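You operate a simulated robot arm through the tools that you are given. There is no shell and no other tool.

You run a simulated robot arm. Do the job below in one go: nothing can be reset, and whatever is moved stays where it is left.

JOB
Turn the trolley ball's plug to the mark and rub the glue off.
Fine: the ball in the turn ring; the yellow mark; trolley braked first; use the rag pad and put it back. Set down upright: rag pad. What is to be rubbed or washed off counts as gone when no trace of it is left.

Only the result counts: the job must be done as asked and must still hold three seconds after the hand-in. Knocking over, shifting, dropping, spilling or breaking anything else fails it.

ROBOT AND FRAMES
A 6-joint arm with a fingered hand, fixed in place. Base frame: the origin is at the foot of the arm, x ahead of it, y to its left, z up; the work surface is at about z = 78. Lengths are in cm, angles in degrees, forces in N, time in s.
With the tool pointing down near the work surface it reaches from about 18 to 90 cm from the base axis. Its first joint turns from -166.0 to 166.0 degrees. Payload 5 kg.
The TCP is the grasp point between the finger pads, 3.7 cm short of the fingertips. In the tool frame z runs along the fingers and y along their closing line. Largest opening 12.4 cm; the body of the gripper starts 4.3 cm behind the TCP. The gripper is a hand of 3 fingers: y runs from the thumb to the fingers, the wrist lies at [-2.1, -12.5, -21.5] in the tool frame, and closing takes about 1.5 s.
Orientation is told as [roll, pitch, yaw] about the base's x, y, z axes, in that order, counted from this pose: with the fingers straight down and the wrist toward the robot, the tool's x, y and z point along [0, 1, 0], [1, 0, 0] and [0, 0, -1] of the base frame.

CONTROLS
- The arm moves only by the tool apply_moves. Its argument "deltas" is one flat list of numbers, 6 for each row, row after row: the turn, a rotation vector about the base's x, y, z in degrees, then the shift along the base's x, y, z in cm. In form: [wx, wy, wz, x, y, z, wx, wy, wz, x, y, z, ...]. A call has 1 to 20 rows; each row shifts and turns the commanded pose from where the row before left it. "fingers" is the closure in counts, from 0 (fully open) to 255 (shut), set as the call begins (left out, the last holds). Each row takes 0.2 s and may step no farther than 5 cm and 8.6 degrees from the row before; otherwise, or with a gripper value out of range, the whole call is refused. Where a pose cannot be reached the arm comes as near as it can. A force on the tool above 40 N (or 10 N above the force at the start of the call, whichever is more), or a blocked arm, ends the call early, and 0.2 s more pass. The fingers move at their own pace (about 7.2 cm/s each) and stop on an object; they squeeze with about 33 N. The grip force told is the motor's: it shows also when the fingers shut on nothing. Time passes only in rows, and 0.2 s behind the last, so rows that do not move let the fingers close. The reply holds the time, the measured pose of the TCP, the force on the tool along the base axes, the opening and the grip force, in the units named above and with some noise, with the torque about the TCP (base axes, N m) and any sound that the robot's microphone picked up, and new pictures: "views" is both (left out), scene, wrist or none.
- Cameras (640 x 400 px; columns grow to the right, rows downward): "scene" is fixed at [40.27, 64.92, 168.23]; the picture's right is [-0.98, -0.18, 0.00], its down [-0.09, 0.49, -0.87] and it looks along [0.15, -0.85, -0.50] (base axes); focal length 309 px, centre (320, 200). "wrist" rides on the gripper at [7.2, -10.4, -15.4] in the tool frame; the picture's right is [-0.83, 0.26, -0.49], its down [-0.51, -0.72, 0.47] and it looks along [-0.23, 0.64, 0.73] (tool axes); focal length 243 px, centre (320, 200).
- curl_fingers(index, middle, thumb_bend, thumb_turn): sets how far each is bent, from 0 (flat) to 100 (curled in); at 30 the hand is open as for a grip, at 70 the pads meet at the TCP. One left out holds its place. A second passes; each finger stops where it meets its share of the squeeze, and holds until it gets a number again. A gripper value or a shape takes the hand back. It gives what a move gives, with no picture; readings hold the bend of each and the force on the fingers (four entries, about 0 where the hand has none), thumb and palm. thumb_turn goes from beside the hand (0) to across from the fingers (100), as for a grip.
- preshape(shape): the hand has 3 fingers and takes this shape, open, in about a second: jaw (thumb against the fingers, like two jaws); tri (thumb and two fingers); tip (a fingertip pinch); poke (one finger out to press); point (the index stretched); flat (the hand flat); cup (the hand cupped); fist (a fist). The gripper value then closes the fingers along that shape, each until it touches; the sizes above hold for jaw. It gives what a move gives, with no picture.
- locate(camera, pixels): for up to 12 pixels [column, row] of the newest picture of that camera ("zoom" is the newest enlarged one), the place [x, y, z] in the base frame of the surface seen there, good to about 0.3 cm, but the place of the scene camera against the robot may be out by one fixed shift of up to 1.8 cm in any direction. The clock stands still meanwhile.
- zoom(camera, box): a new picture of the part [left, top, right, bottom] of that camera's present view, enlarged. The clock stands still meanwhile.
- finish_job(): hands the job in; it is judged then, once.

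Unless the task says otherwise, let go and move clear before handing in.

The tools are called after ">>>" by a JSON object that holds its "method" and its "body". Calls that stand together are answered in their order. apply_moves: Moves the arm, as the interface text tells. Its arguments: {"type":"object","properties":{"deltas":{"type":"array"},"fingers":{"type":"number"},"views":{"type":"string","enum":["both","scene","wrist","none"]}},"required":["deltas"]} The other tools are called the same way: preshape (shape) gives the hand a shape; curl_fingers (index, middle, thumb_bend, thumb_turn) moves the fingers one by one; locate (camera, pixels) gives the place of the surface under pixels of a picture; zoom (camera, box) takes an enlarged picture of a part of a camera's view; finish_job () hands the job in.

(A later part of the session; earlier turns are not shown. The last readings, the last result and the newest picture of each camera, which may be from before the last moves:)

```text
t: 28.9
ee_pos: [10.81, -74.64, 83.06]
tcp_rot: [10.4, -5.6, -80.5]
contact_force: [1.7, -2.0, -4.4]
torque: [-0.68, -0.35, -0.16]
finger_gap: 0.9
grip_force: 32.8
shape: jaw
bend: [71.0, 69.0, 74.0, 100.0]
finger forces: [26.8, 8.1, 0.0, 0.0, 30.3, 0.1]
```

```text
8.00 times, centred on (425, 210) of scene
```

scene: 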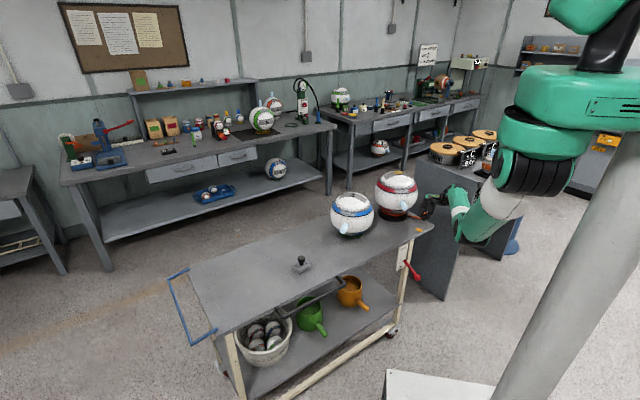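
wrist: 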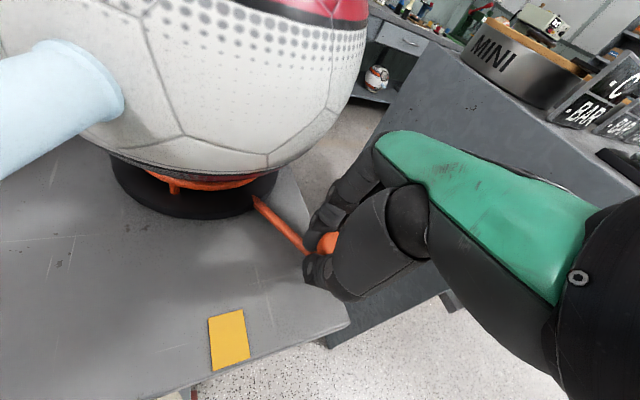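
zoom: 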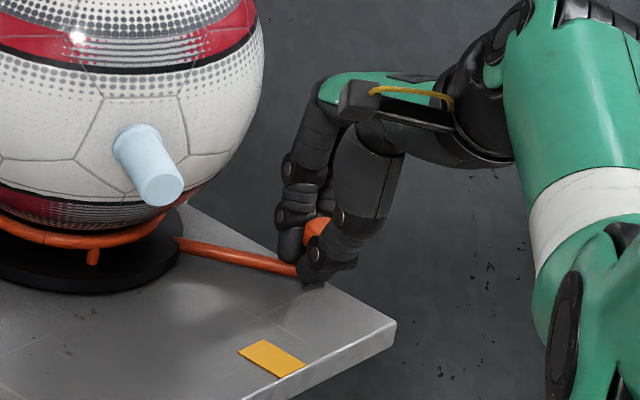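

The thumb and index hold the peg firmly. I'll swing it along its arc another 15°, turning the hand with it, and check the forces.

>>> {"method": "apply_moves", "body": {"deltas": [0, 0, 3, -0.19, -0.83, 0, 0, 0, 3, -0.14, -0.84, 0, 0, 0, 3, -0.1, -0.85, 0, 0, 0, 3, -0.055, -0.85, 0, 0, 0, 3, -0.01, -0.854, 0], "views": "both"}}

>>> {"method": "zoom", "body": {"camera": "scene", "box": [385, 185, 445, 235]}}

```text
t: 30.1
ee_pos: [10.35, -78.27, 83.0]
tcp_rot: [10.5, -5.5, -65.5]
contact_force: [5.6, -1.2, -10.4]
torque: [-0.59, -0.39, -0.21]
finger_gap: 0.87
grip_force: 33.4
shape: jaw
bend: [71.0, 69.0, 74.0, 100.0]
finger forces: [28.8, 8.0, 0.0, 0.1, 31.6, 0.0]
out of reach, approached as far as the arm can: row 5
```

scene: 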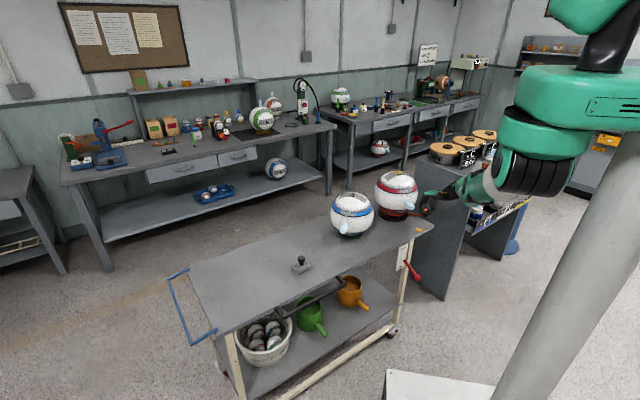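
wrist: 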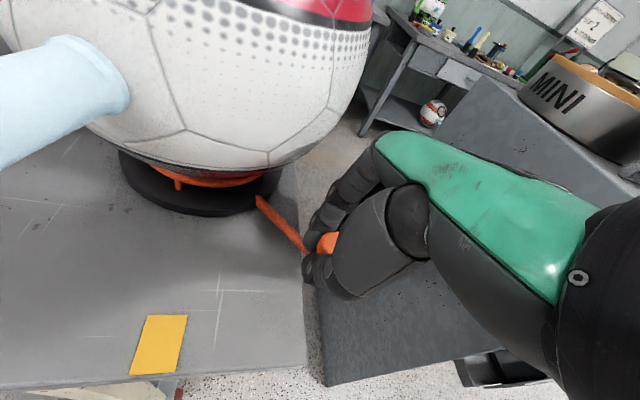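

```text
8.00 times, centred on (415, 210) of scene
```

zoom: 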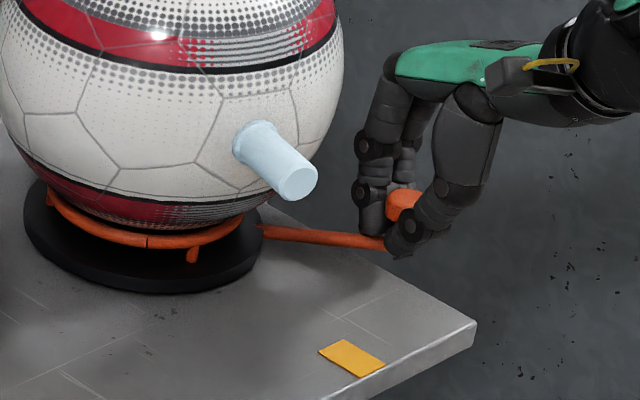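

The plug is now about two-thirds there, but the arm hit its reach limit with this yaw. I'll loosen the grip to a cage around the peg and turn the hand back to face straight out (yaw about -85°) for more reach.

>>> {"method": "apply_moves", "body": {"deltas": [0, 0, 0, 0, 0, 0, 0, 0, 0, 0, 0, 0, 0, 0, -5, 0, 0, 0, 0, 0, -5, 0, 0, 0, 0, 0, -5, 0, 0, 0, 0, 0, -5, 0, 0, 0, 0, 0, 0, 0, 0, 0], "fingers": 185, "views": "both"}}

>>> {"method": "zoom", "body": {"camera": "scene", "box": [385, 185, 445, 235]}}

```text
t: 31.7
ee_pos: [10.12, -78.34, 83.18]
tcp_rot: [10.5, -5.7, -85.5]
contact_force: [0.2, 0.1, 0.2]
torque: [0.02, -0.03, -0.05]
finger_gap: 3.39
grip_force: 0.1
shape: jaw
bend: [73.0, 55.0, 74.0, 100.0]
finger forces: [0.0, 0.0, 0.0, 0.0, 0.0, 0.0]
```

scene: 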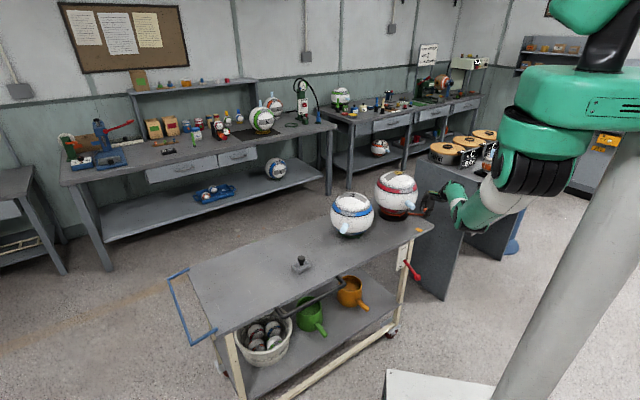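
wrist: 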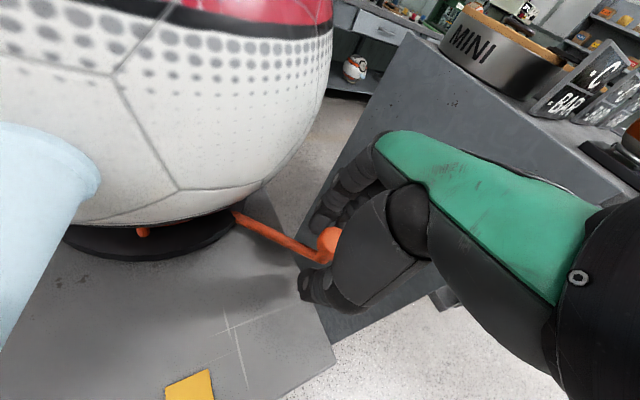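

```text
8.00 times, centred on (415, 210) of scene
```

zoom: 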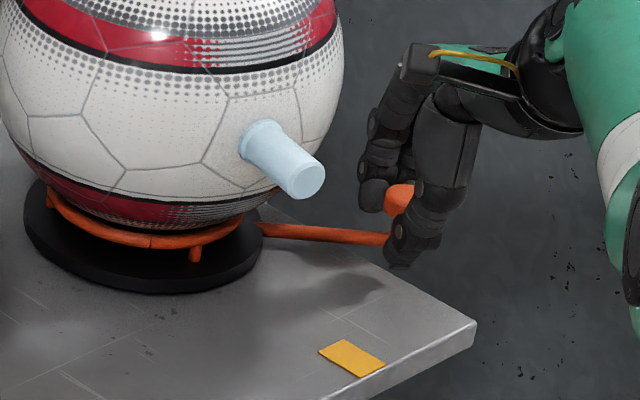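

The hand now faces straight out with the peg caged. I'll measure the plug angle before the last push.

>>> {"method": "locate", "body": {"camera": "zoom", "pixels": [[308, 182], [300, 165], [352, 358], [400, 198], [330, 233], [375, 240]]}}

>>> {"method": "locate", "body": {"camera": "wrist", "pixels": [[327, 243], [318, 258], [190, 388], [305, 280], [270, 230]]}}

```text
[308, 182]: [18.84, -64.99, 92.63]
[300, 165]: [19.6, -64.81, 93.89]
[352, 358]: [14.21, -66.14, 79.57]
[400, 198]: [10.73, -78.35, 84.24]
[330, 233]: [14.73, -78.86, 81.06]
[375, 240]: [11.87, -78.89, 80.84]
```

```text
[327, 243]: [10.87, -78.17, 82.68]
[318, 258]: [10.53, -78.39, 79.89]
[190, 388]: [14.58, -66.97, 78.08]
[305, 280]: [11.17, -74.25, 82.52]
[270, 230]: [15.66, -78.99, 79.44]
```

The plug is at about 120°, leaving 15°. I'll push on in -y with the thumb behind the peg.

>>> {"method": "apply_moves", "body": {"deltas": [0, 0, 0, 0, -0.8, 0, 0, 0, 0, 0, -0.8, 0, 0, 0, 0, 0.03, -0.8, 0, 0, 0, 0, 0.06, -0.7, 0], "views": "both"}}

>>> {"method": "zoom", "body": {"camera": "scene", "box": [385, 185, 445, 235]}}

>>> {"method": "locate", "body": {"camera": "zoom", "pixels": [[308, 182], [318, 182], [325, 182], [330, 233], [320, 190], [335, 190]]}}

```text
t: 32.7
ee_pos: [10.24, -81.43, 83.03]
tcp_rot: [10.4, -5.5, -85.6]
contact_force: [0.0, 0.2, 0.3]
torque: [-0.03, -0.01, -0.01]
finger_gap: 3.41
grip_force: 0.0
shape: jaw
bend: [73.0, 55.0, 74.0, 100.0]
finger forces: [0.1, 0.0, 0.1, 0.1, 0.1, 0.0]
```

scene: 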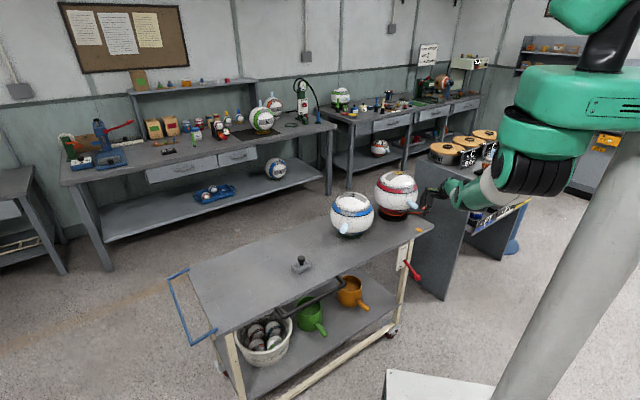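
wrist: 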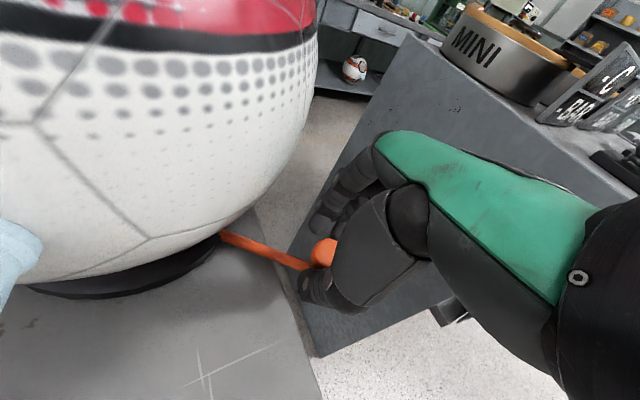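

```text
8.00 times, centred on (415, 210) of scene
```

zoom: 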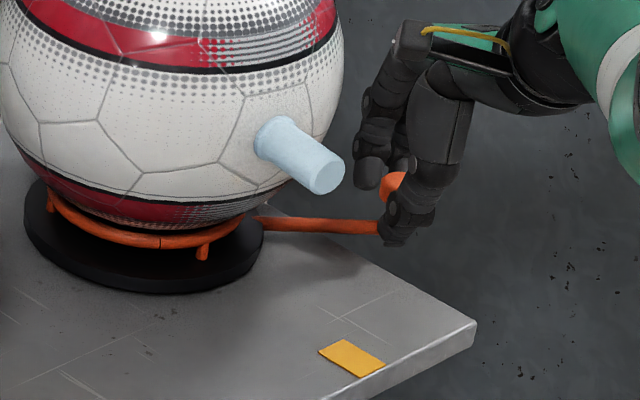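

```text
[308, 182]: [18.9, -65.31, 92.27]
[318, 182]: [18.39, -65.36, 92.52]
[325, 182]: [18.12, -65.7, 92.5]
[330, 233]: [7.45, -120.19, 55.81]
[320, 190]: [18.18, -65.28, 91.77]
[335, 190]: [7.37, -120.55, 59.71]
```

The plug is now at about 124°, with about 11° left. I'll keep pushing in smaller steps.

>>> {"method": "apply_moves", "body": {"deltas": [0, 0, 0, 0.06, -0.6, 0, 0, 0, 0, 0.08, -0.6, 0, 0, 0, 0, 0.1, -0.6, 0, 0, 0, 0, 0, 0, 0], "views": "scene"}}

>>> {"method": "zoom", "body": {"camera": "scene", "box": [385, 185, 445, 235]}}

>>> {"method": "locate", "body": {"camera": "zoom", "pixels": [[335, 175], [340, 172], [345, 172], [345, 180], [325, 165], [352, 358]]}}

```text
t: 33.7
ee_pos: [10.32, -82.43, 83.32]
tcp_rot: [10.5, -5.6, -85.6]
contact_force: [0.9, 0.8, -0.6]
torque: [0.01, 0.01, -0.01]
finger_gap: 3.4
grip_force: 0.1
shape: jaw
bend: [73.0, 55.0, 74.0, 100.0]
finger forces: [0.0, 0.0, 0.0, 0.0, 0.3, 0.0]
out of reach, approached as far as the arm can: row 3
```

scene: 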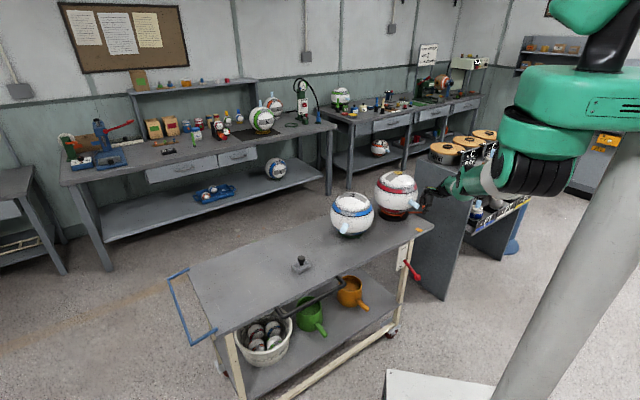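

```text
8.00 times, centred on (415, 210) of scene
```

zoom: 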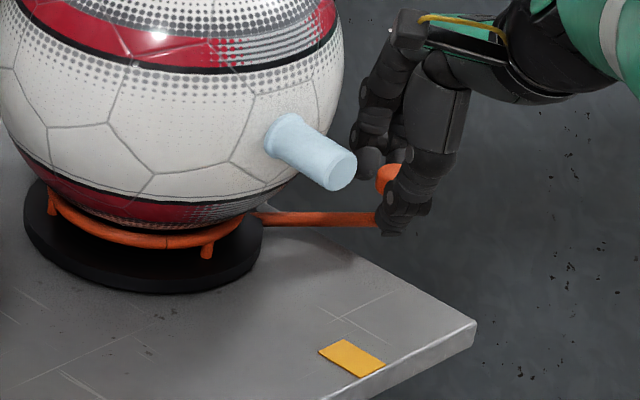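

```text
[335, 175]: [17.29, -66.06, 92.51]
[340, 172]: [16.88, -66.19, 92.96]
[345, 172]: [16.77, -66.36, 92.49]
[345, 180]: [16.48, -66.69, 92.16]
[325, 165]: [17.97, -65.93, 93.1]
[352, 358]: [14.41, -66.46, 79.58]
```

The plug is at about 129°, with about 6° to go, but the arm is again at its reach limit. Turning the hand further (yaw about -100°) should buy a few centimetres.

>>> {"method": "apply_moves", "body": {"deltas": [0, 0, -5, 0, 0.1, -0.1, 0, 0, -5, 0, 0.1, -0.1, 0, 0, -5, 0, 0, 0, 0, 0, -5, 0, 0, 0, 0, 0, 0, 0, 0, 0], "views": "both"}}

>>> {"method": "zoom", "body": {"camera": "scene", "box": [385, 185, 445, 235]}}

```text
t: 34.9
ee_pos: [10.45, -82.25, 83.08]
tcp_rot: [10.4, -5.6, -105.6]
contact_force: [0.3, -0.2, -0.6]
torque: [0.02, -0.01, -0.02]
finger_gap: 3.41
grip_force: 0.0
shape: jaw
bend: [73.0, 55.0, 74.0, 100.0]
finger forces: [0.1, 0.1, 0.1, 0.0, 0.1, 0.1]
```

scene: 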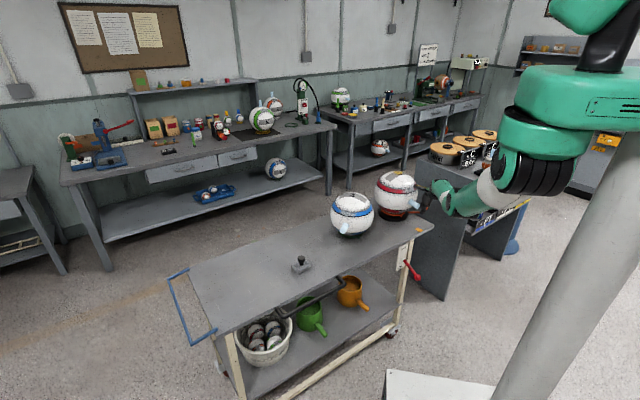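
wrist: 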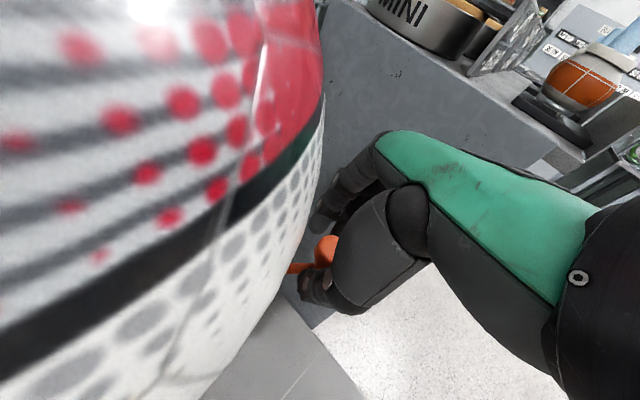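

```text
8.00 times, centred on (415, 210) of scene
```

zoom: 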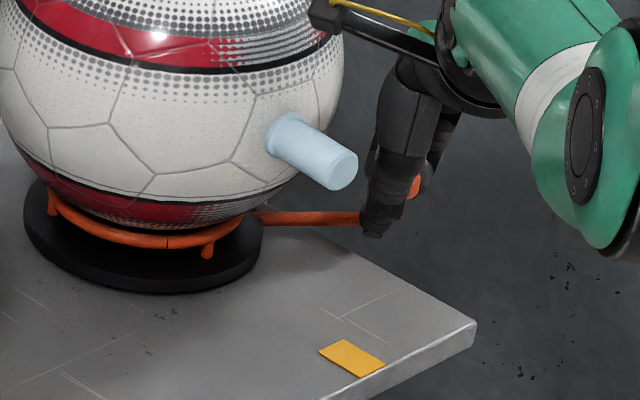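

Turning that far brought the camera housing close to the ball (zoom (330,15)), though no contact force shows. I'll turn back 10° and then push the last bit.

>>> {"method": "apply_moves", "body": {"deltas": [0, 0, 5, 0, 0, 0, 0, 0, 5, 0, 0, 0, 0, 0, 0, 0.08, -0.5, 0, 0, 0, 0, 0.1, -0.5, 0, 0, 0, 0, 0.1, -0.4, 0, 0, 0, 0, 0, 0, 0], "views": "both"}}

>>> {"method": "zoom", "body": {"camera": "scene", "box": [385, 185, 445, 235]}}

>>> {"method": "locate", "body": {"camera": "zoom", "pixels": [[340, 172], [345, 170], [350, 168], [355, 168], [350, 175], [352, 358]]}}

```text
t: 36.3
ee_pos: [10.58, -83.24, 83.11]
tcp_rot: [10.4, -5.6, -95.4]
contact_force: [1.0, 0.1, 0.1]
torque: [0.0, -0.01, -0.03]
finger_gap: 3.4
grip_force: 0.1
shape: jaw
bend: [73.0, 55.0, 74.0, 100.0]
finger forces: [0.0, 0.0, 0.0, 0.1, 0.6, 0.1]
out of reach, approached as far as the arm can: row 5
```

scene: 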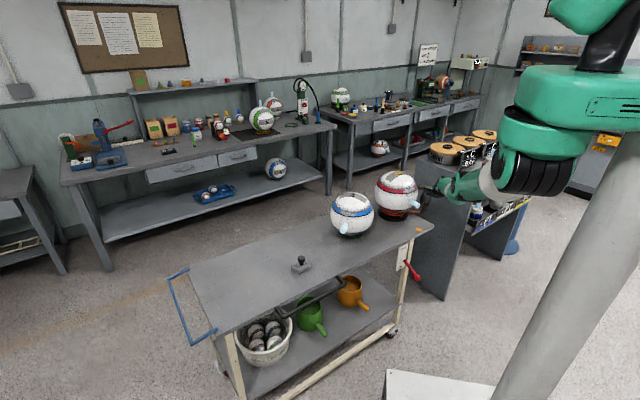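
wrist: 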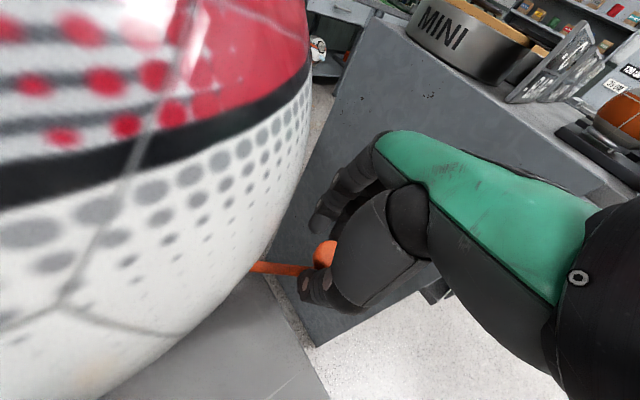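

```text
8.00 times, centred on (415, 210) of scene
```

zoom: 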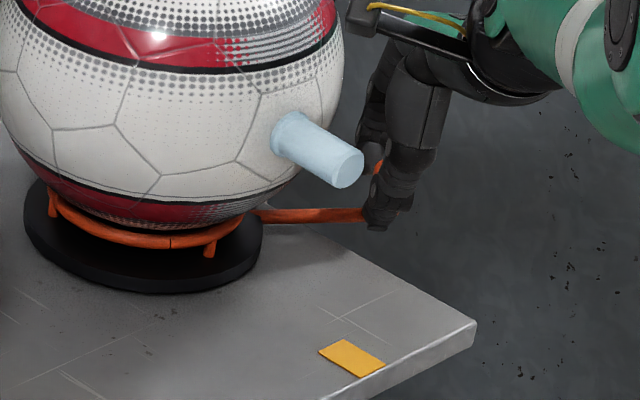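

```text
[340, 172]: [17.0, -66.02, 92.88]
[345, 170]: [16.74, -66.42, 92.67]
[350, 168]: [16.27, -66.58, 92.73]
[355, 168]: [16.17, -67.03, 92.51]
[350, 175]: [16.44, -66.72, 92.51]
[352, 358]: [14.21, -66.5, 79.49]
```

The plug is at about 131°, with about 4° (1.2 cm at the peg) left. I'll tip the wrist back 6° and lift 0.6 cm to gain reach, then push on.

>>> {"method": "apply_moves", "body": {"deltas": [-6, 0.5, 0, 0, 0, 0.6, 0, 0, 0, 0.08, -0.4, 0, 0, 0, 0, 0.1, -0.4, 0, 0, 0, 0, 0.1, -0.4, 0, 0, 0, 0, 0, 0, 0], "views": "scene"}}

>>> {"method": "zoom", "body": {"camera": "scene", "box": [385, 185, 445, 235]}}

>>> {"method": "locate", "body": {"camera": "zoom", "pixels": [[345, 170], [350, 168], [355, 166], [360, 166], [355, 172], [352, 358]]}}

```text
t: 37.5
ee_pos: [10.96, -84.38, 83.72]
tcp_rot: [10.5, -11.7, -95.5]
contact_force: [0.3, 0.4, -0.8]
torque: [0.02, -0.01, 0.0]
finger_gap: 3.4
grip_force: 0.0
shape: jaw
bend: [73.0, 55.0, 73.0, 100.0]
finger forces: [0.0, 0.0, 0.0, 0.0, 0.6, 0.1]
```

scene: 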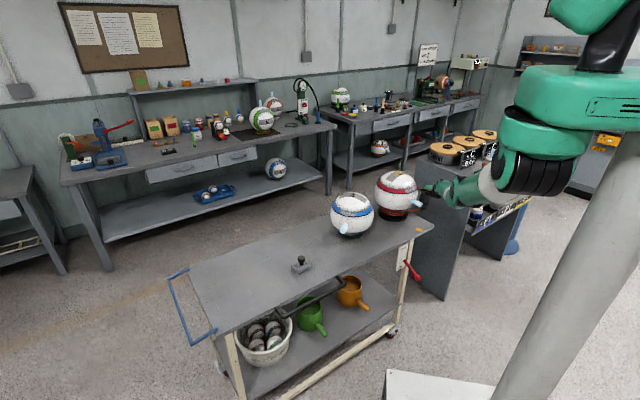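

```text
8.00 times, centred on (415, 210) of scene
```

zoom: 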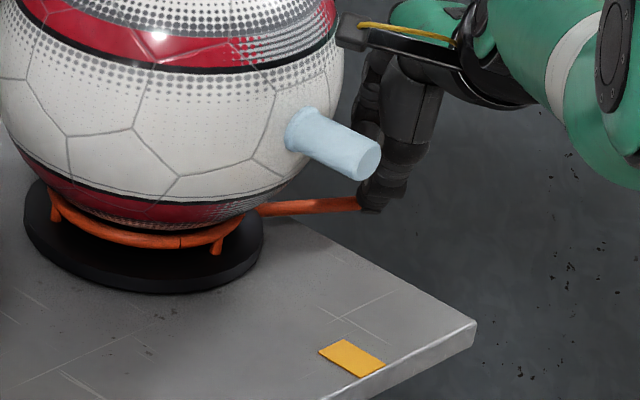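

```text
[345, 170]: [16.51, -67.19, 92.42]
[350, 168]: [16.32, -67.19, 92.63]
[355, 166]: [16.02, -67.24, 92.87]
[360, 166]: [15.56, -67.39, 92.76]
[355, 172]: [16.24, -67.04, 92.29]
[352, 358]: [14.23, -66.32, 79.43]
```

The plug end face has moved to about zoom (369,160). I'll measure its centre, its base, and the mark precisely.

>>> {"method": "locate", "body": {"camera": "zoom", "pixels": [[369, 160], [366, 158], [372, 162], [369, 150], [369, 170], [300, 125], [340, 135], [330, 155], [352, 358], [335, 350], [368, 366]]}}

>>> {"method": "zoom", "body": {"camera": "scene", "box": [395, 190, 435, 235]}}

```text
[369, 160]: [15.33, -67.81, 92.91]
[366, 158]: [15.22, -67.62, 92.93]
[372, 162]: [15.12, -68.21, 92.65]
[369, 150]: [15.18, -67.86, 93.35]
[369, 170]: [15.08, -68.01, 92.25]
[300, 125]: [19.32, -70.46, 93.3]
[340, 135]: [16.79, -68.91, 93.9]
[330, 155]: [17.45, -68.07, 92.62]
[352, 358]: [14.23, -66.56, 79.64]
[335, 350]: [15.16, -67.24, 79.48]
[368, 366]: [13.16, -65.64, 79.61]
```

```text
8.89 times, centred on (415, 212) of scene
```

zoom: 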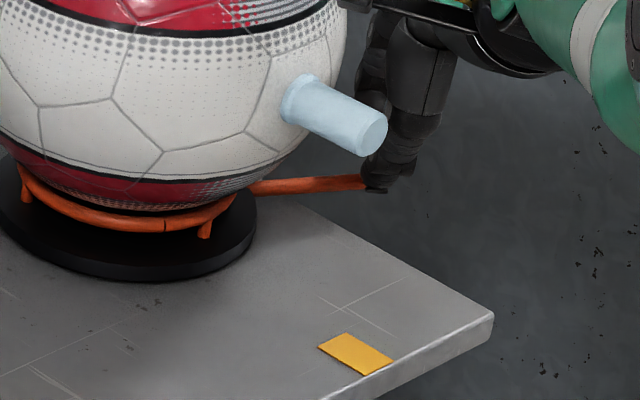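

The plug end centre (15.2,-67.8) gives about 137° and the mark centre (14.2,-66.4) about 135.7–136°, so they agree to about 1°. I'll open the fingers in place and lift straight up off the peg.

>>> {"method": "apply_moves", "body": {"deltas": [0, 0, 0, 0, 0.2, 0, 0, 0, 0, 0, 0, 0, 0, 0, 0, 0, 0, 0, 0, 0, 0, 0, 0, 0, 0, 0, 0, 0, 0, 0, 0, 0, 0, 0, 0, 1.5, 0, 0, 0, -0.3, 0, 3, 0, 0, 0, -0.3, 0, 4, 0, 0, 0, -0.3, 0.5, 4], "fingers": 0, "views": "both"}}

>>> {"method": "zoom", "body": {"camera": "scene", "box": [385, 165, 445, 235]}}

```text
t: 39.5
ee_pos: [9.67, -83.86, 96.17]
tcp_rot: [10.6, -11.7, -95.5]
contact_force: [-0.4, -0.7, 0.4]
torque: [-0.01, -0.02, 0.01]
finger_gap: 12.34
grip_force: 0.0
shape: jaw
bend: [30.0, 30.0, 30.0, 98.0]
finger forces: [0.1, 0.1, 0.0, 0.0, 0.0, 0.0]
```

scene: 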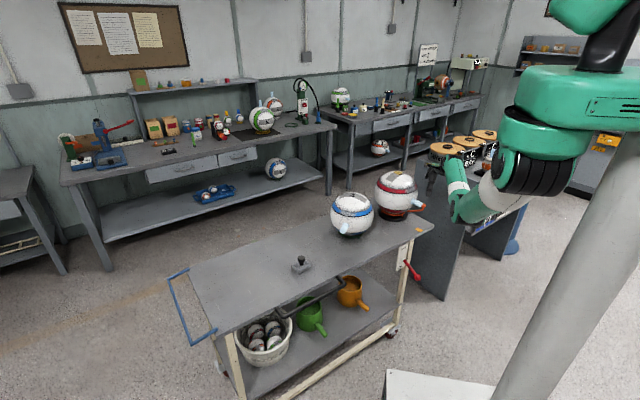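
wrist: 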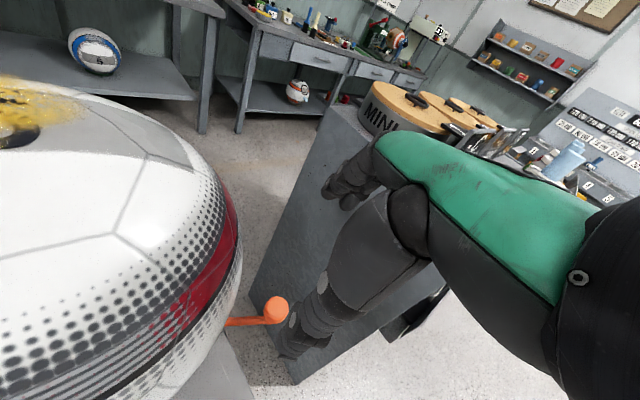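

```text
5.71 times, centred on (415, 200) of scene
```

zoom: 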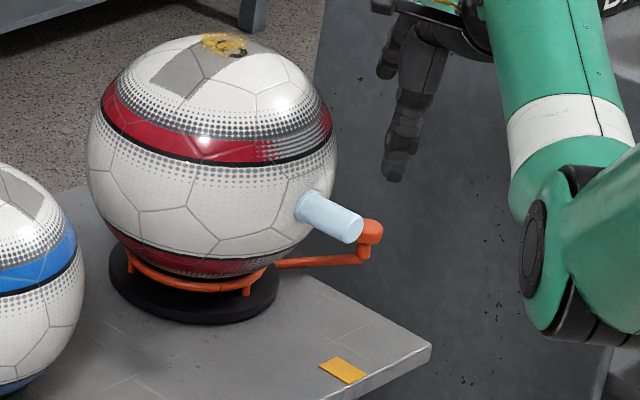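

The ball, plug and peg stayed put. I'll raise the hand well above the balls, level it, and look at the plug and mark again from a clear view.

>>> {"method": "apply_moves", "body": {"deltas": [0, 0, 0, 0, 0, 4.5, 0, 0, 0, 0, 0, 4.5, 0, 0, 0, 0, 0, 4.5, 0, 0, 0, 0, 0.5, 4.5, 6.3, 4.7, 0, 0, 1, 2, 6.3, 4.7, 0, 0, 1, 1], "views": "both"}}

>>> {"method": "zoom", "body": {"camera": "scene", "box": [385, 185, 445, 235]}}

>>> {"method": "locate", "body": {"camera": "zoom", "pixels": [[369, 160], [367, 158], [371, 163], [300, 125], [352, 358], [335, 350], [368, 366], [400, 155], [340, 350], [360, 366]]}}

```text
t: 40.9
ee_pos: [9.9, -81.12, 117.1]
tcp_rot: [0.0, 0.2, -94.4]
contact_force: [0.2, 0.0, -0.4]
torque: [-0.01, -0.02, -0.01]
finger_gap: 12.36
grip_force: 0.1
shape: jaw
bend: [30.0, 30.0, 30.0, 98.0]
finger forces: [0.1, 0.1, 0.0, 0.0, 0.0, 0.1]
```

scene: 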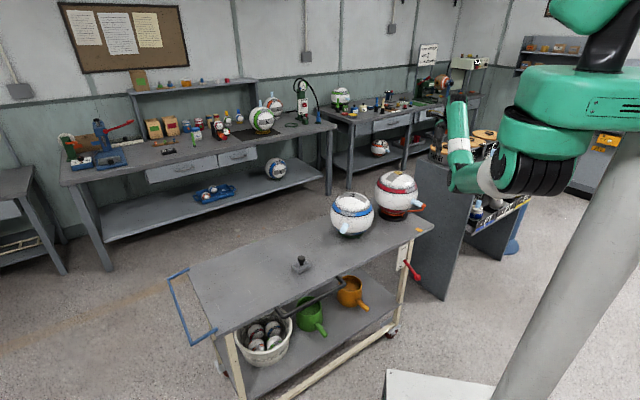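
wrist: 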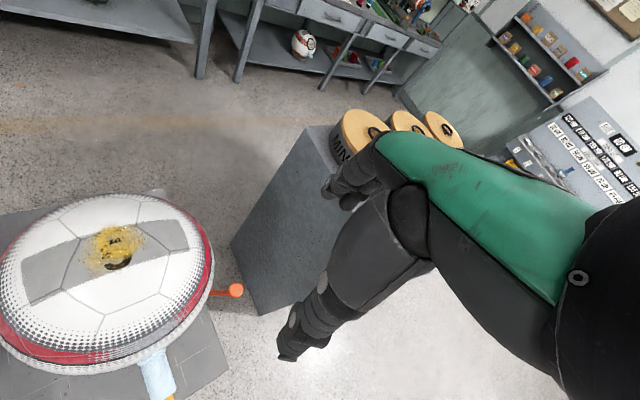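

```text
8.00 times, centred on (415, 210) of scene
```

zoom: 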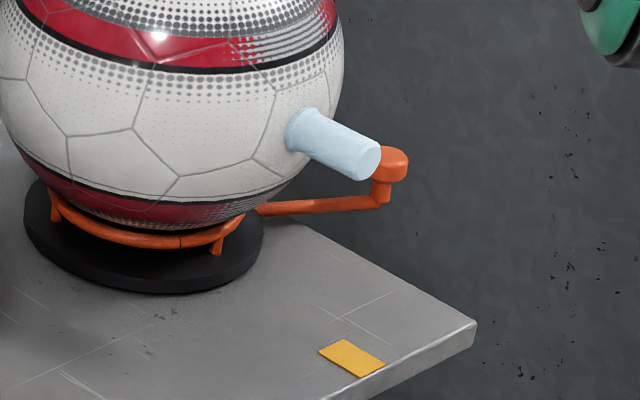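

```text
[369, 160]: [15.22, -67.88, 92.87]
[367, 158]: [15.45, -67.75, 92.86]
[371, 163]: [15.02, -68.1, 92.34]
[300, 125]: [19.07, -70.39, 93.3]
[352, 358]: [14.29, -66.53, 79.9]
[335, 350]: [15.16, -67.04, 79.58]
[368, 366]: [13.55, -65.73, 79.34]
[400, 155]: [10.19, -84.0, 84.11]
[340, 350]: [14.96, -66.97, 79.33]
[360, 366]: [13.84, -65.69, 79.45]
```

From above, the plug at (157,375) points right at the yellow mark at (170,398), about 1–1.5° off by my figures. I'll locate the glue patch and the ball top with the wrist camera while it's in view.

>>> {"method": "zoom", "body": {"camera": "wrist", "box": [0, 180, 240, 400]}}

>>> {"method": "locate", "body": {"camera": "wrist", "pixels": [[117, 245], [85, 245], [150, 245], [117, 225], [117, 270], [135, 232], [100, 265], [158, 385], [152, 360], [170, 397], [105, 240], [110, 260]]}}

```text
1.82 times, centred on (120, 290) of wrist
```

zoom: 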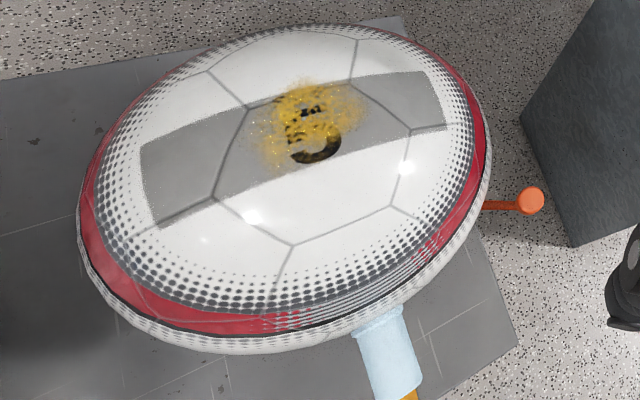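

```text
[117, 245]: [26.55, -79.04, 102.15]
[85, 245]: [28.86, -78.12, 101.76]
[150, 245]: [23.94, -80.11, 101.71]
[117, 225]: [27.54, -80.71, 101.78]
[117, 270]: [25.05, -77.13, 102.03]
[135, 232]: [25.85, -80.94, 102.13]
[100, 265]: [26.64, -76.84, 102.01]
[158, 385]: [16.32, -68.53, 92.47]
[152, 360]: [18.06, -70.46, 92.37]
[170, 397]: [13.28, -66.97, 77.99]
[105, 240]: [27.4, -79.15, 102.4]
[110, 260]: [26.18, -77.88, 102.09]
```

The glue is a patch about 4.5 cm across, centred near (26.5,-79.0) on the ball's top at z≈102.3. Next I'll fetch the rag pad, travelling high over the balls and turning the hand to yaw -45°.

>>> {"method": "apply_moves", "body": {"deltas": [0, 0, 3.1, 3.1, 3.0, -0.2, 0, 0, 3.1, 3.1, 3.0, -0.2, 0, 0, 3.1, 3.1, 3.0, -0.2, 0, 0, 3.1, 3.1, 3.0, -0.2, 0, 0, 3.1, 3.1, 3.0, -0.2, 0, 0, 3.1, 3.1, 3.0, -0.2, 0, 0, 3.1, 3.1, 3.0, -0.2, 0, 0, 3.1, 3.1, 3.0, -0.2, 0, 0, 3.1, 3.1, 3.0, -0.3, 0, 0, 3.1, 3.1, 3.0, -0.3, 0, 0, 3.1, 3.1, 3.0, -0.3, 0, 0, 3.1, 3.1, 3.0, -0.3, 0, 0, 3.1, 3.1, 3.0, -0.3, 0, 0, 3.1, 3.1, 3.0, -0.3, 0, 0, 3.1, 3.1, 3.0, -0.3, 0, 0, 3.1, 3.1, 3.0, -0.3, 0, 0, 0, 0, 0, 0], "views": "both"}}

```text
t: 44.5
ee_pos: [59.62, -32.98, 113.12]
tcp_rot: [0.1, 0.1, -44.8]
contact_force: [0.2, 0.1, 0.3]
torque: [-0.01, -0.01, -0.03]
finger_gap: 12.36
grip_force: 0.1
shape: jaw
bend: [30.0, 30.0, 30.0, 98.0]
finger forces: [0.1, 0.0, 0.1, 0.1, 0.0, 0.0]
```

scene: 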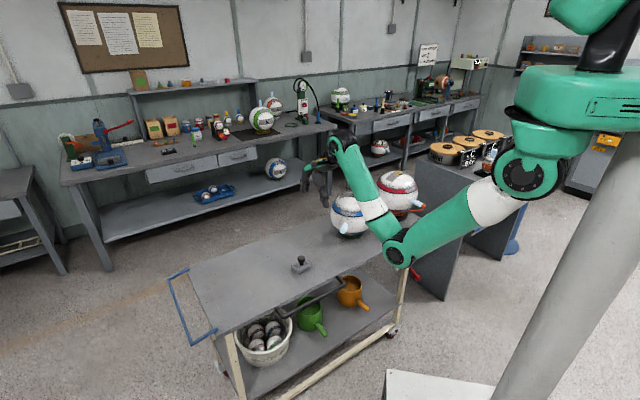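
wrist: 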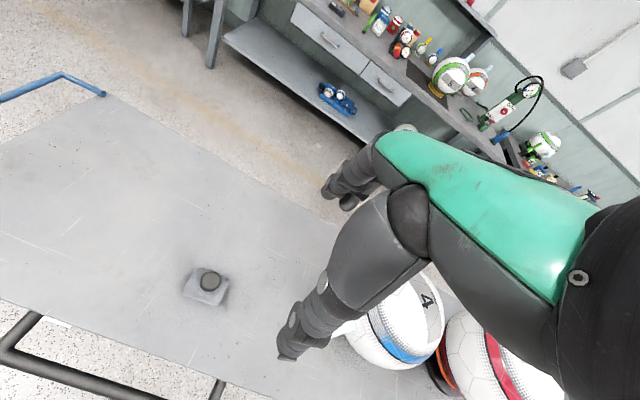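

The pad is visible in the wrist view at (209,282). I'll locate it, along with the arm's elbow and the side bar for clearance.

>>> {"method": "zoom", "body": {"camera": "wrist", "box": [160, 240, 260, 330]}}

>>> {"method": "locate", "body": {"camera": "wrist", "pixels": [[209, 281], [206, 284], [212, 279], [195, 285], [205, 300], [228, 285], [190, 270], [208, 306], [184, 294], [229, 282], [150, 280]]}}

>>> {"method": "locate", "body": {"camera": "scene", "pixels": [[398, 258], [392, 240], [440, 235], [330, 287], [275, 318], [345, 281], [300, 304]]}}

```text
4.44 times, centred on (210, 285) of wrist
```

zoom: 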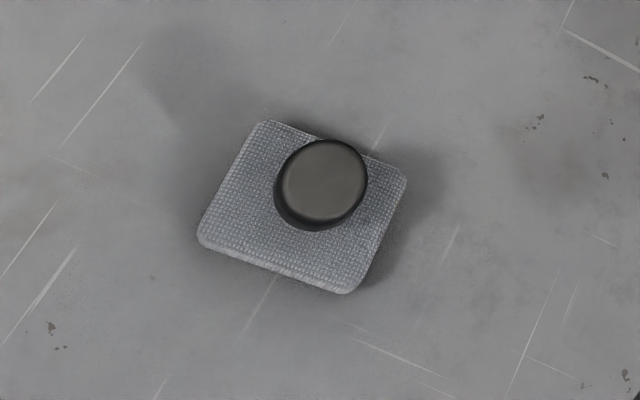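

```text
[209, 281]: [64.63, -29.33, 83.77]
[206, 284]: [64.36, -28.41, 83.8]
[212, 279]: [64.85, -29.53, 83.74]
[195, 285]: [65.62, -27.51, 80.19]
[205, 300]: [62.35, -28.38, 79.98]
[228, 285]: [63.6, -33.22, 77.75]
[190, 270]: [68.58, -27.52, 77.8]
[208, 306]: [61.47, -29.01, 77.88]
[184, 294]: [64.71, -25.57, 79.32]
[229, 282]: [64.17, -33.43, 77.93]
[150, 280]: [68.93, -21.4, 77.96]
```

```text
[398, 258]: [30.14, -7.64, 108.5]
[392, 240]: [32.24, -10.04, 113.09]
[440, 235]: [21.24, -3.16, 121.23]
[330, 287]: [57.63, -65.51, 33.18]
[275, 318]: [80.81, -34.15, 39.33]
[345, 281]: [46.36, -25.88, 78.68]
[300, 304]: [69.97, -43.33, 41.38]
```

The knob axis is at about (64.75,-29.35) with its top at z=83.8, and the elbow is at z≈108, well clear. I'll move over the knob and partway down.

>>> {"method": "apply_moves", "body": {"deltas": [0, 0, 0, 1.28, 0.9, -3.2, 0, 0, 0, 1.28, 0.9, -3.2, 0, 0, 0, 1.28, 0.9, -3.2, 0, 0, 0, 1.28, 0.93, -3.2, 0, 0, 0, 0, 0, 0], "views": "both"}}

>>> {"method": "locate", "body": {"camera": "scene", "pixels": [[299, 257], [300, 258]]}}

>>> {"method": "zoom", "body": {"camera": "wrist", "box": [180, 200, 380, 370]}}

```text
t: 45.7
ee_pos: [64.77, -29.39, 100.28]
tcp_rot: [0.0, 0.1, -44.8]
contact_force: [0.0, -0.3, -0.4]
torque: [0.0, 0.0, 0.02]
finger_gap: 12.39
grip_force: 0.0
shape: jaw
bend: [30.0, 30.0, 30.0, 98.0]
finger forces: [0.0, 0.0, 0.0, 0.0, 0.1, 0.0]
```

scene: 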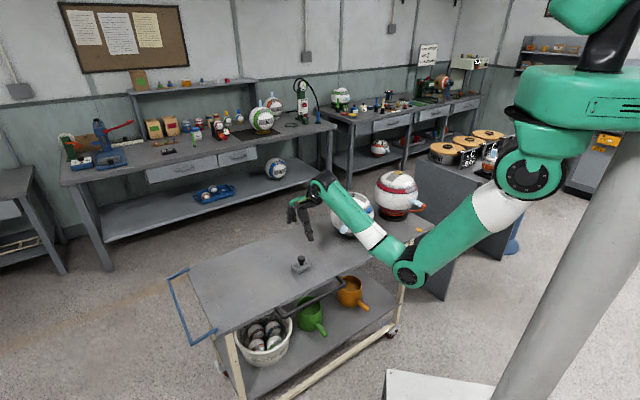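
wrist: 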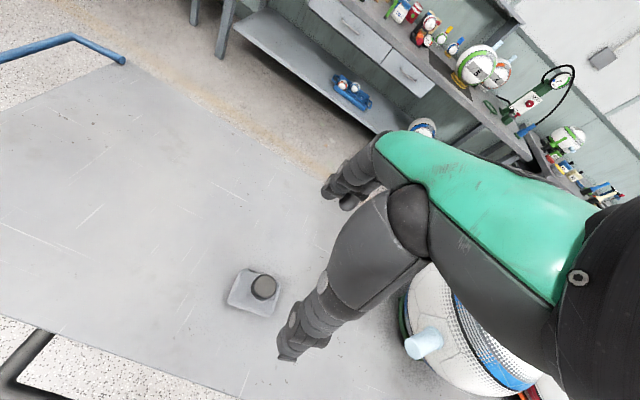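

```text
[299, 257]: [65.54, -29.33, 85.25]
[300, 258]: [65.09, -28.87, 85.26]
```

```text
2.35 times, centred on (280, 285) of wrist
```

zoom: 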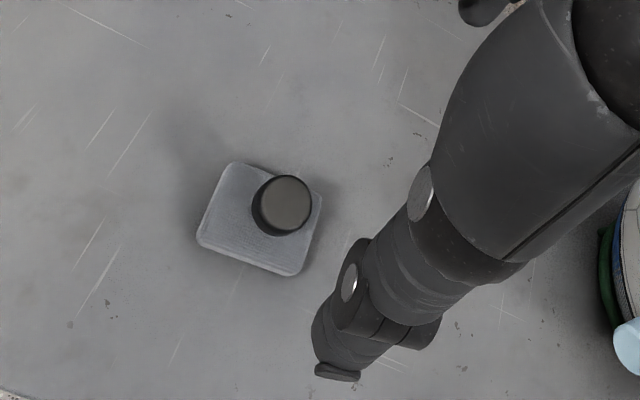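

I'm centred over the pad's knob. I'll check the knob position once more from here before descending.

>>> {"method": "locate", "body": {"camera": "wrist", "pixels": [[266, 286], [260, 288], [272, 284], [266, 280], [266, 292], [250, 295], [240, 280]]}}

```text
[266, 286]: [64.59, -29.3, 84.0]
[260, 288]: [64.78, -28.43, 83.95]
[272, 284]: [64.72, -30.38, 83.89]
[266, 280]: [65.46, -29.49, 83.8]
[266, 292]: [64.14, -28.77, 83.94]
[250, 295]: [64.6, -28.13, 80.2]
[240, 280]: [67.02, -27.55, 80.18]
```

The knob centre is confirmed at (64.7,-29.35). I'll descend to TCP z≈84.4, with the open jaw around the knob.

>>> {"method": "apply_moves", "body": {"deltas": [0, 0, 0, 0, 0, -3.2, 0, 0, 0, 0, 0, -3.2, 0, 0, 0, 0, 0, -3.2, 0, 0, 0, 0, 0, -3.0, 0, 0, 0, 0, 0, -1.8, 0, 0, 0, 0, 0, -1.4, 0, 0, 0, 0, 0, 0], "views": "both"}}

>>> {"method": "zoom", "body": {"camera": "scene", "box": [270, 215, 350, 285]}}

```text
t: 47.3
ee_pos: [64.72, -29.68, 84.5]
tcp_rot: [0.0, 0.2, -44.9]
contact_force: [-0.3, -0.1, -0.7]
torque: [0.0, 0.01, -0.03]
finger_gap: 12.38
grip_force: 0.0
shape: jaw
bend: [30.0, 30.0, 30.0, 98.0]
finger forces: [0.1, 0.0, 0.0, 0.0, 0.0, 0.0]
```

scene: 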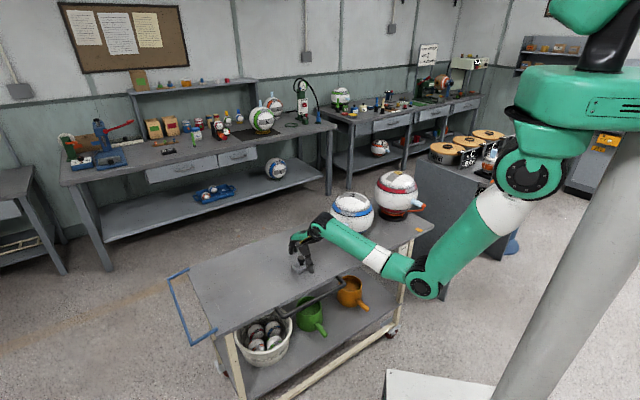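
wrist: 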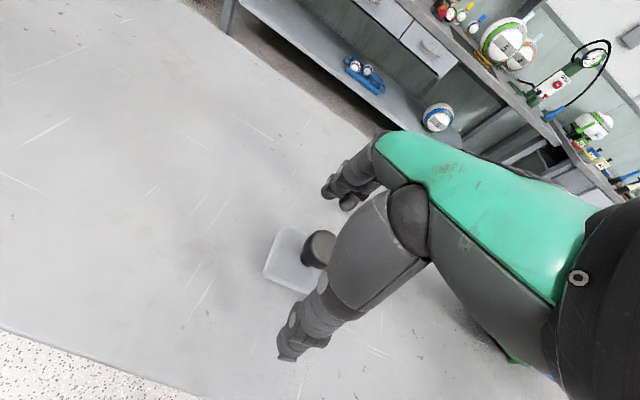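

```text
5.71 times, centred on (310, 250) of scene
```

zoom: 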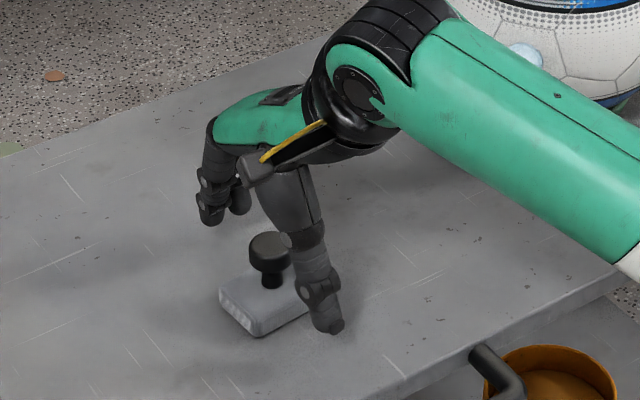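

The jaw straddles the knob. I'll centre slightly and close on it.

>>> {"method": "apply_moves", "body": {"deltas": [0, 0, 0, 0, 0.3, -0.1, 0, 0, 0, 0, 0, 0, 0, 0, 0, 0, 0, 0, 0, 0, 0, 0, 0, 0, 0, 0, 0, 0, 0, 0, 0, 0, 0, 0, 0, 0, 0, 0, 0, 0, 0, 0, 0, 0, 0, 0, 0, 0], "fingers": 255, "views": "both"}}

>>> {"method": "zoom", "body": {"camera": "scene", "box": [270, 215, 350, 285]}}

>>> {"method": "zoom", "body": {"camera": "wrist", "box": [220, 180, 380, 360]}}

```text
t: 49.1
ee_pos: [64.72, -29.21, 84.49]
tcp_rot: [0.0, 0.1, -44.9]
contact_force: [-0.1, 0.4, -0.3]
torque: [-0.03, 0.0, 0.01]
finger_gap: 1.83
grip_force: 32.7
shape: jaw
bend: [73.0, 71.0, 77.0, 100.0]
finger forces: [22.5, 7.2, 0.1, 0.0, 23.1, 0.0]
```

scene: 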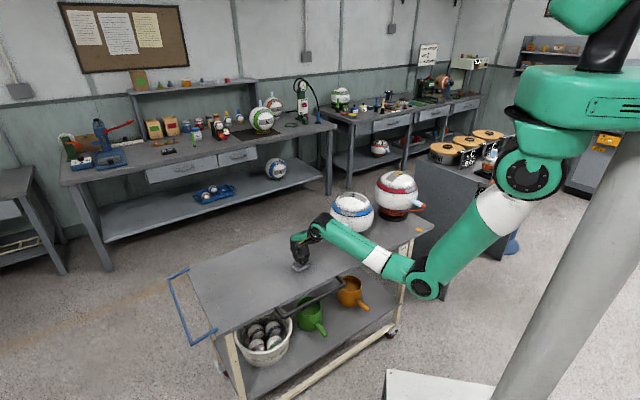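
wrist: 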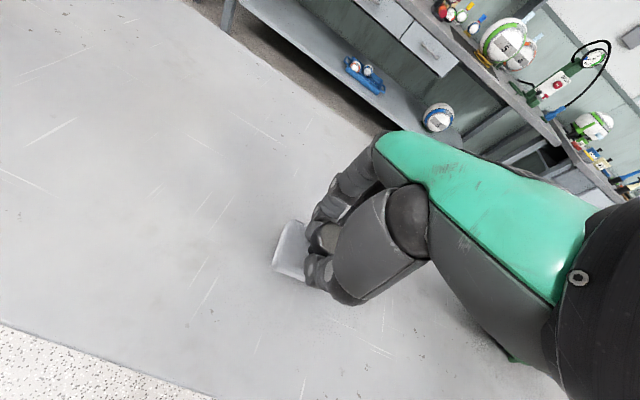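

```text
5.71 times, centred on (310, 250) of scene
```

zoom: 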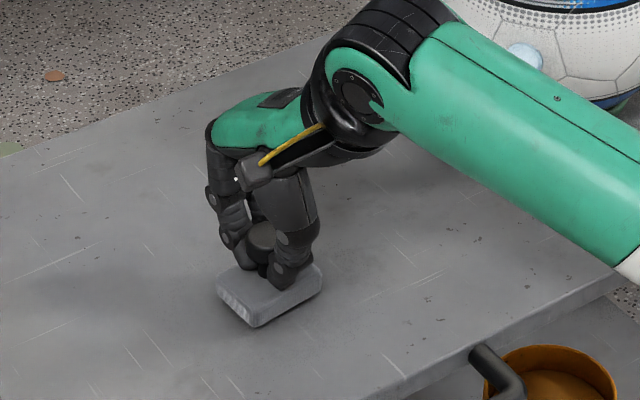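

```text
2.22 times, centred on (300, 270) of wrist
```

zoom: 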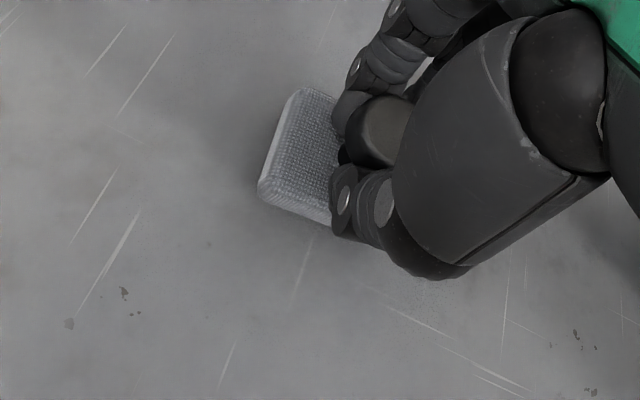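

The thumb and fingers hold the neck under the knob (gap 1.83, 33 N). I'll lift gently and check that the pad comes along level.

>>> {"method": "apply_moves", "body": {"deltas": [0, 0, 0, 0, 0, 0.5, 0, 0, 0, 0, 0, 1, 0, 0, 0, 0, 0, 2, 0, 0, 0, 0, 0, 3, 0, 0, 0, 0, 0, 3, 0, 0, 0, 0, 0, 0], "views": "both"}}

>>> {"method": "zoom", "body": {"camera": "scene", "box": [270, 205, 350, 275]}}

>>> {"method": "zoom", "body": {"camera": "wrist", "box": [220, 180, 380, 360]}}

```text
t: 50.5
ee_pos: [64.62, -29.38, 94.0]
tcp_rot: [-0.1, 0.1, -44.9]
contact_force: [0.8, -0.3, -1.1]
torque: [0.0, -0.06, 0.0]
finger_gap: 1.79
grip_force: 32.2
shape: jaw
bend: [73.0, 71.0, 77.0, 100.0]
finger forces: [23.1, 7.1, 0.1, 0.0, 22.9, 0.0]
```

scene: 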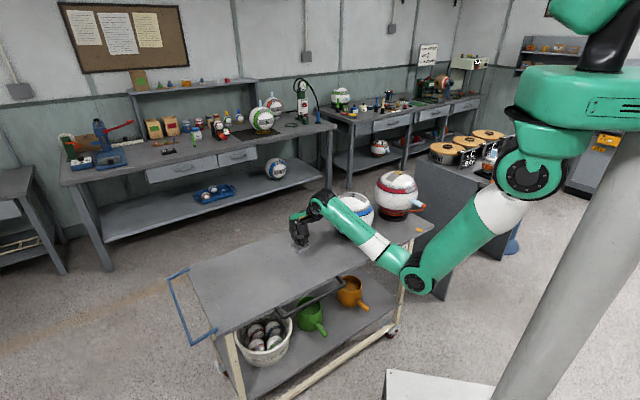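
wrist: 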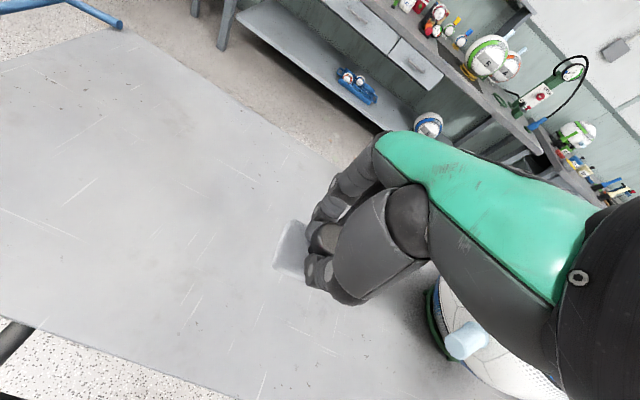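

```text
5.71 times, centred on (310, 240) of scene
```

zoom: 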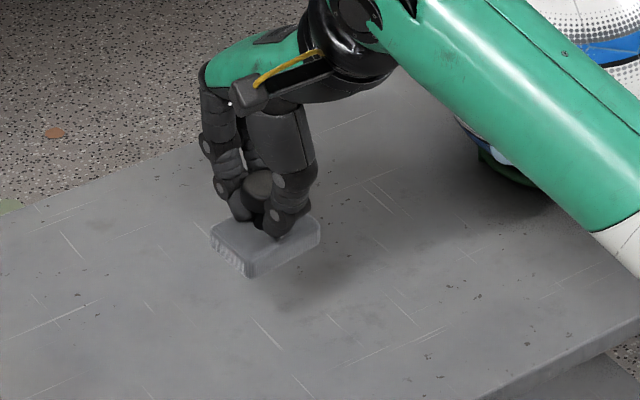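

```text
2.22 times, centred on (300, 270) of wrist
```

zoom: 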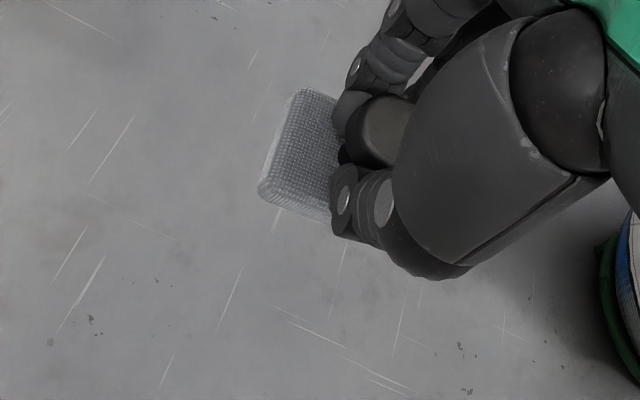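

The pad is held level, with its bottom 6.45 cm below the TCP. I'll raise it and carry it high over to the red-band ball, turning to yaw about -83° for reach.

>>> {"method": "apply_moves", "body": {"deltas": [0, 0, 0, 0, 0, 4.6, 0, 0, 0, 0, 0, 4.6, 0, 0, 0, 0, 0, 4.6, 0, 0, 0, 0, 0, 4.6, 0, 0, 0, 0, 0, 4.6, 0, 0, -2.7, -2.7, -3.5, 0, 0, 0, -2.7, -2.7, -3.5, 0, 0, 0, -2.7, -2.7, -3.5, 0, 0, 0, -2.7, -2.7, -3.5, 0, 0, 0, -2.7, -2.7, -3.5, 0, 0, 0, -2.7, -2.7, -3.5, 0, 0, 0, -2.7, -2.7, -3.5, 0, 0, 0, -2.7, -2.7, -3.5, 0, 0, 0, -2.7, -2.7, -3.5, 0, 0, 0, -2.7, -2.7, -3.5, 0, 0, 0, 0, 0, 0, 0], "views": "both"}}

```text
t: 53.9
ee_pos: [37.48, -64.38, 116.78]
tcp_rot: [0.0, 0.1, -71.8]
contact_force: [0.1, -0.5, 0.2]
torque: [0.06, -0.03, 0.01]
finger_gap: 1.81
grip_force: 33.5
shape: jaw
bend: [73.0, 71.0, 77.0, 100.0]
finger forces: [24.9, 7.4, 0.0, 0.0, 22.3, 0.1]
```

scene: 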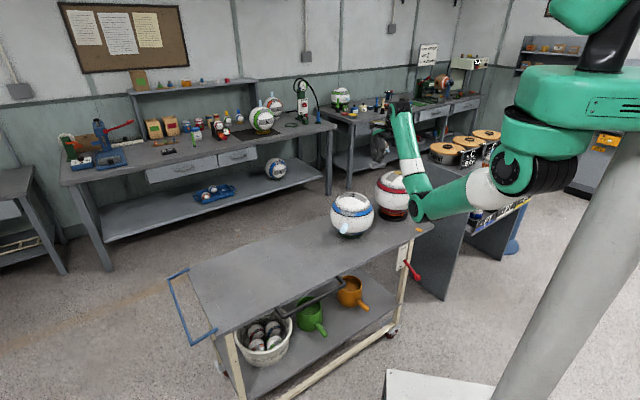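
wrist: 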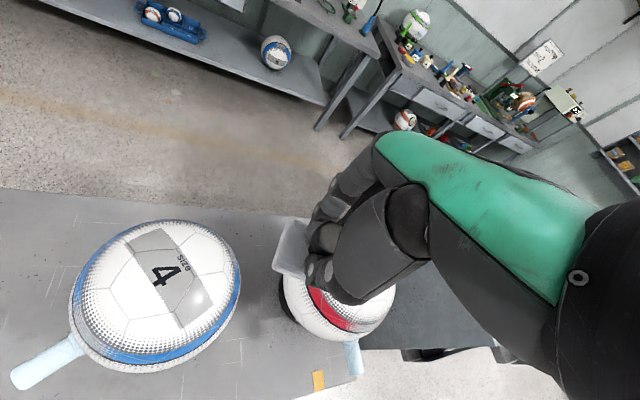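

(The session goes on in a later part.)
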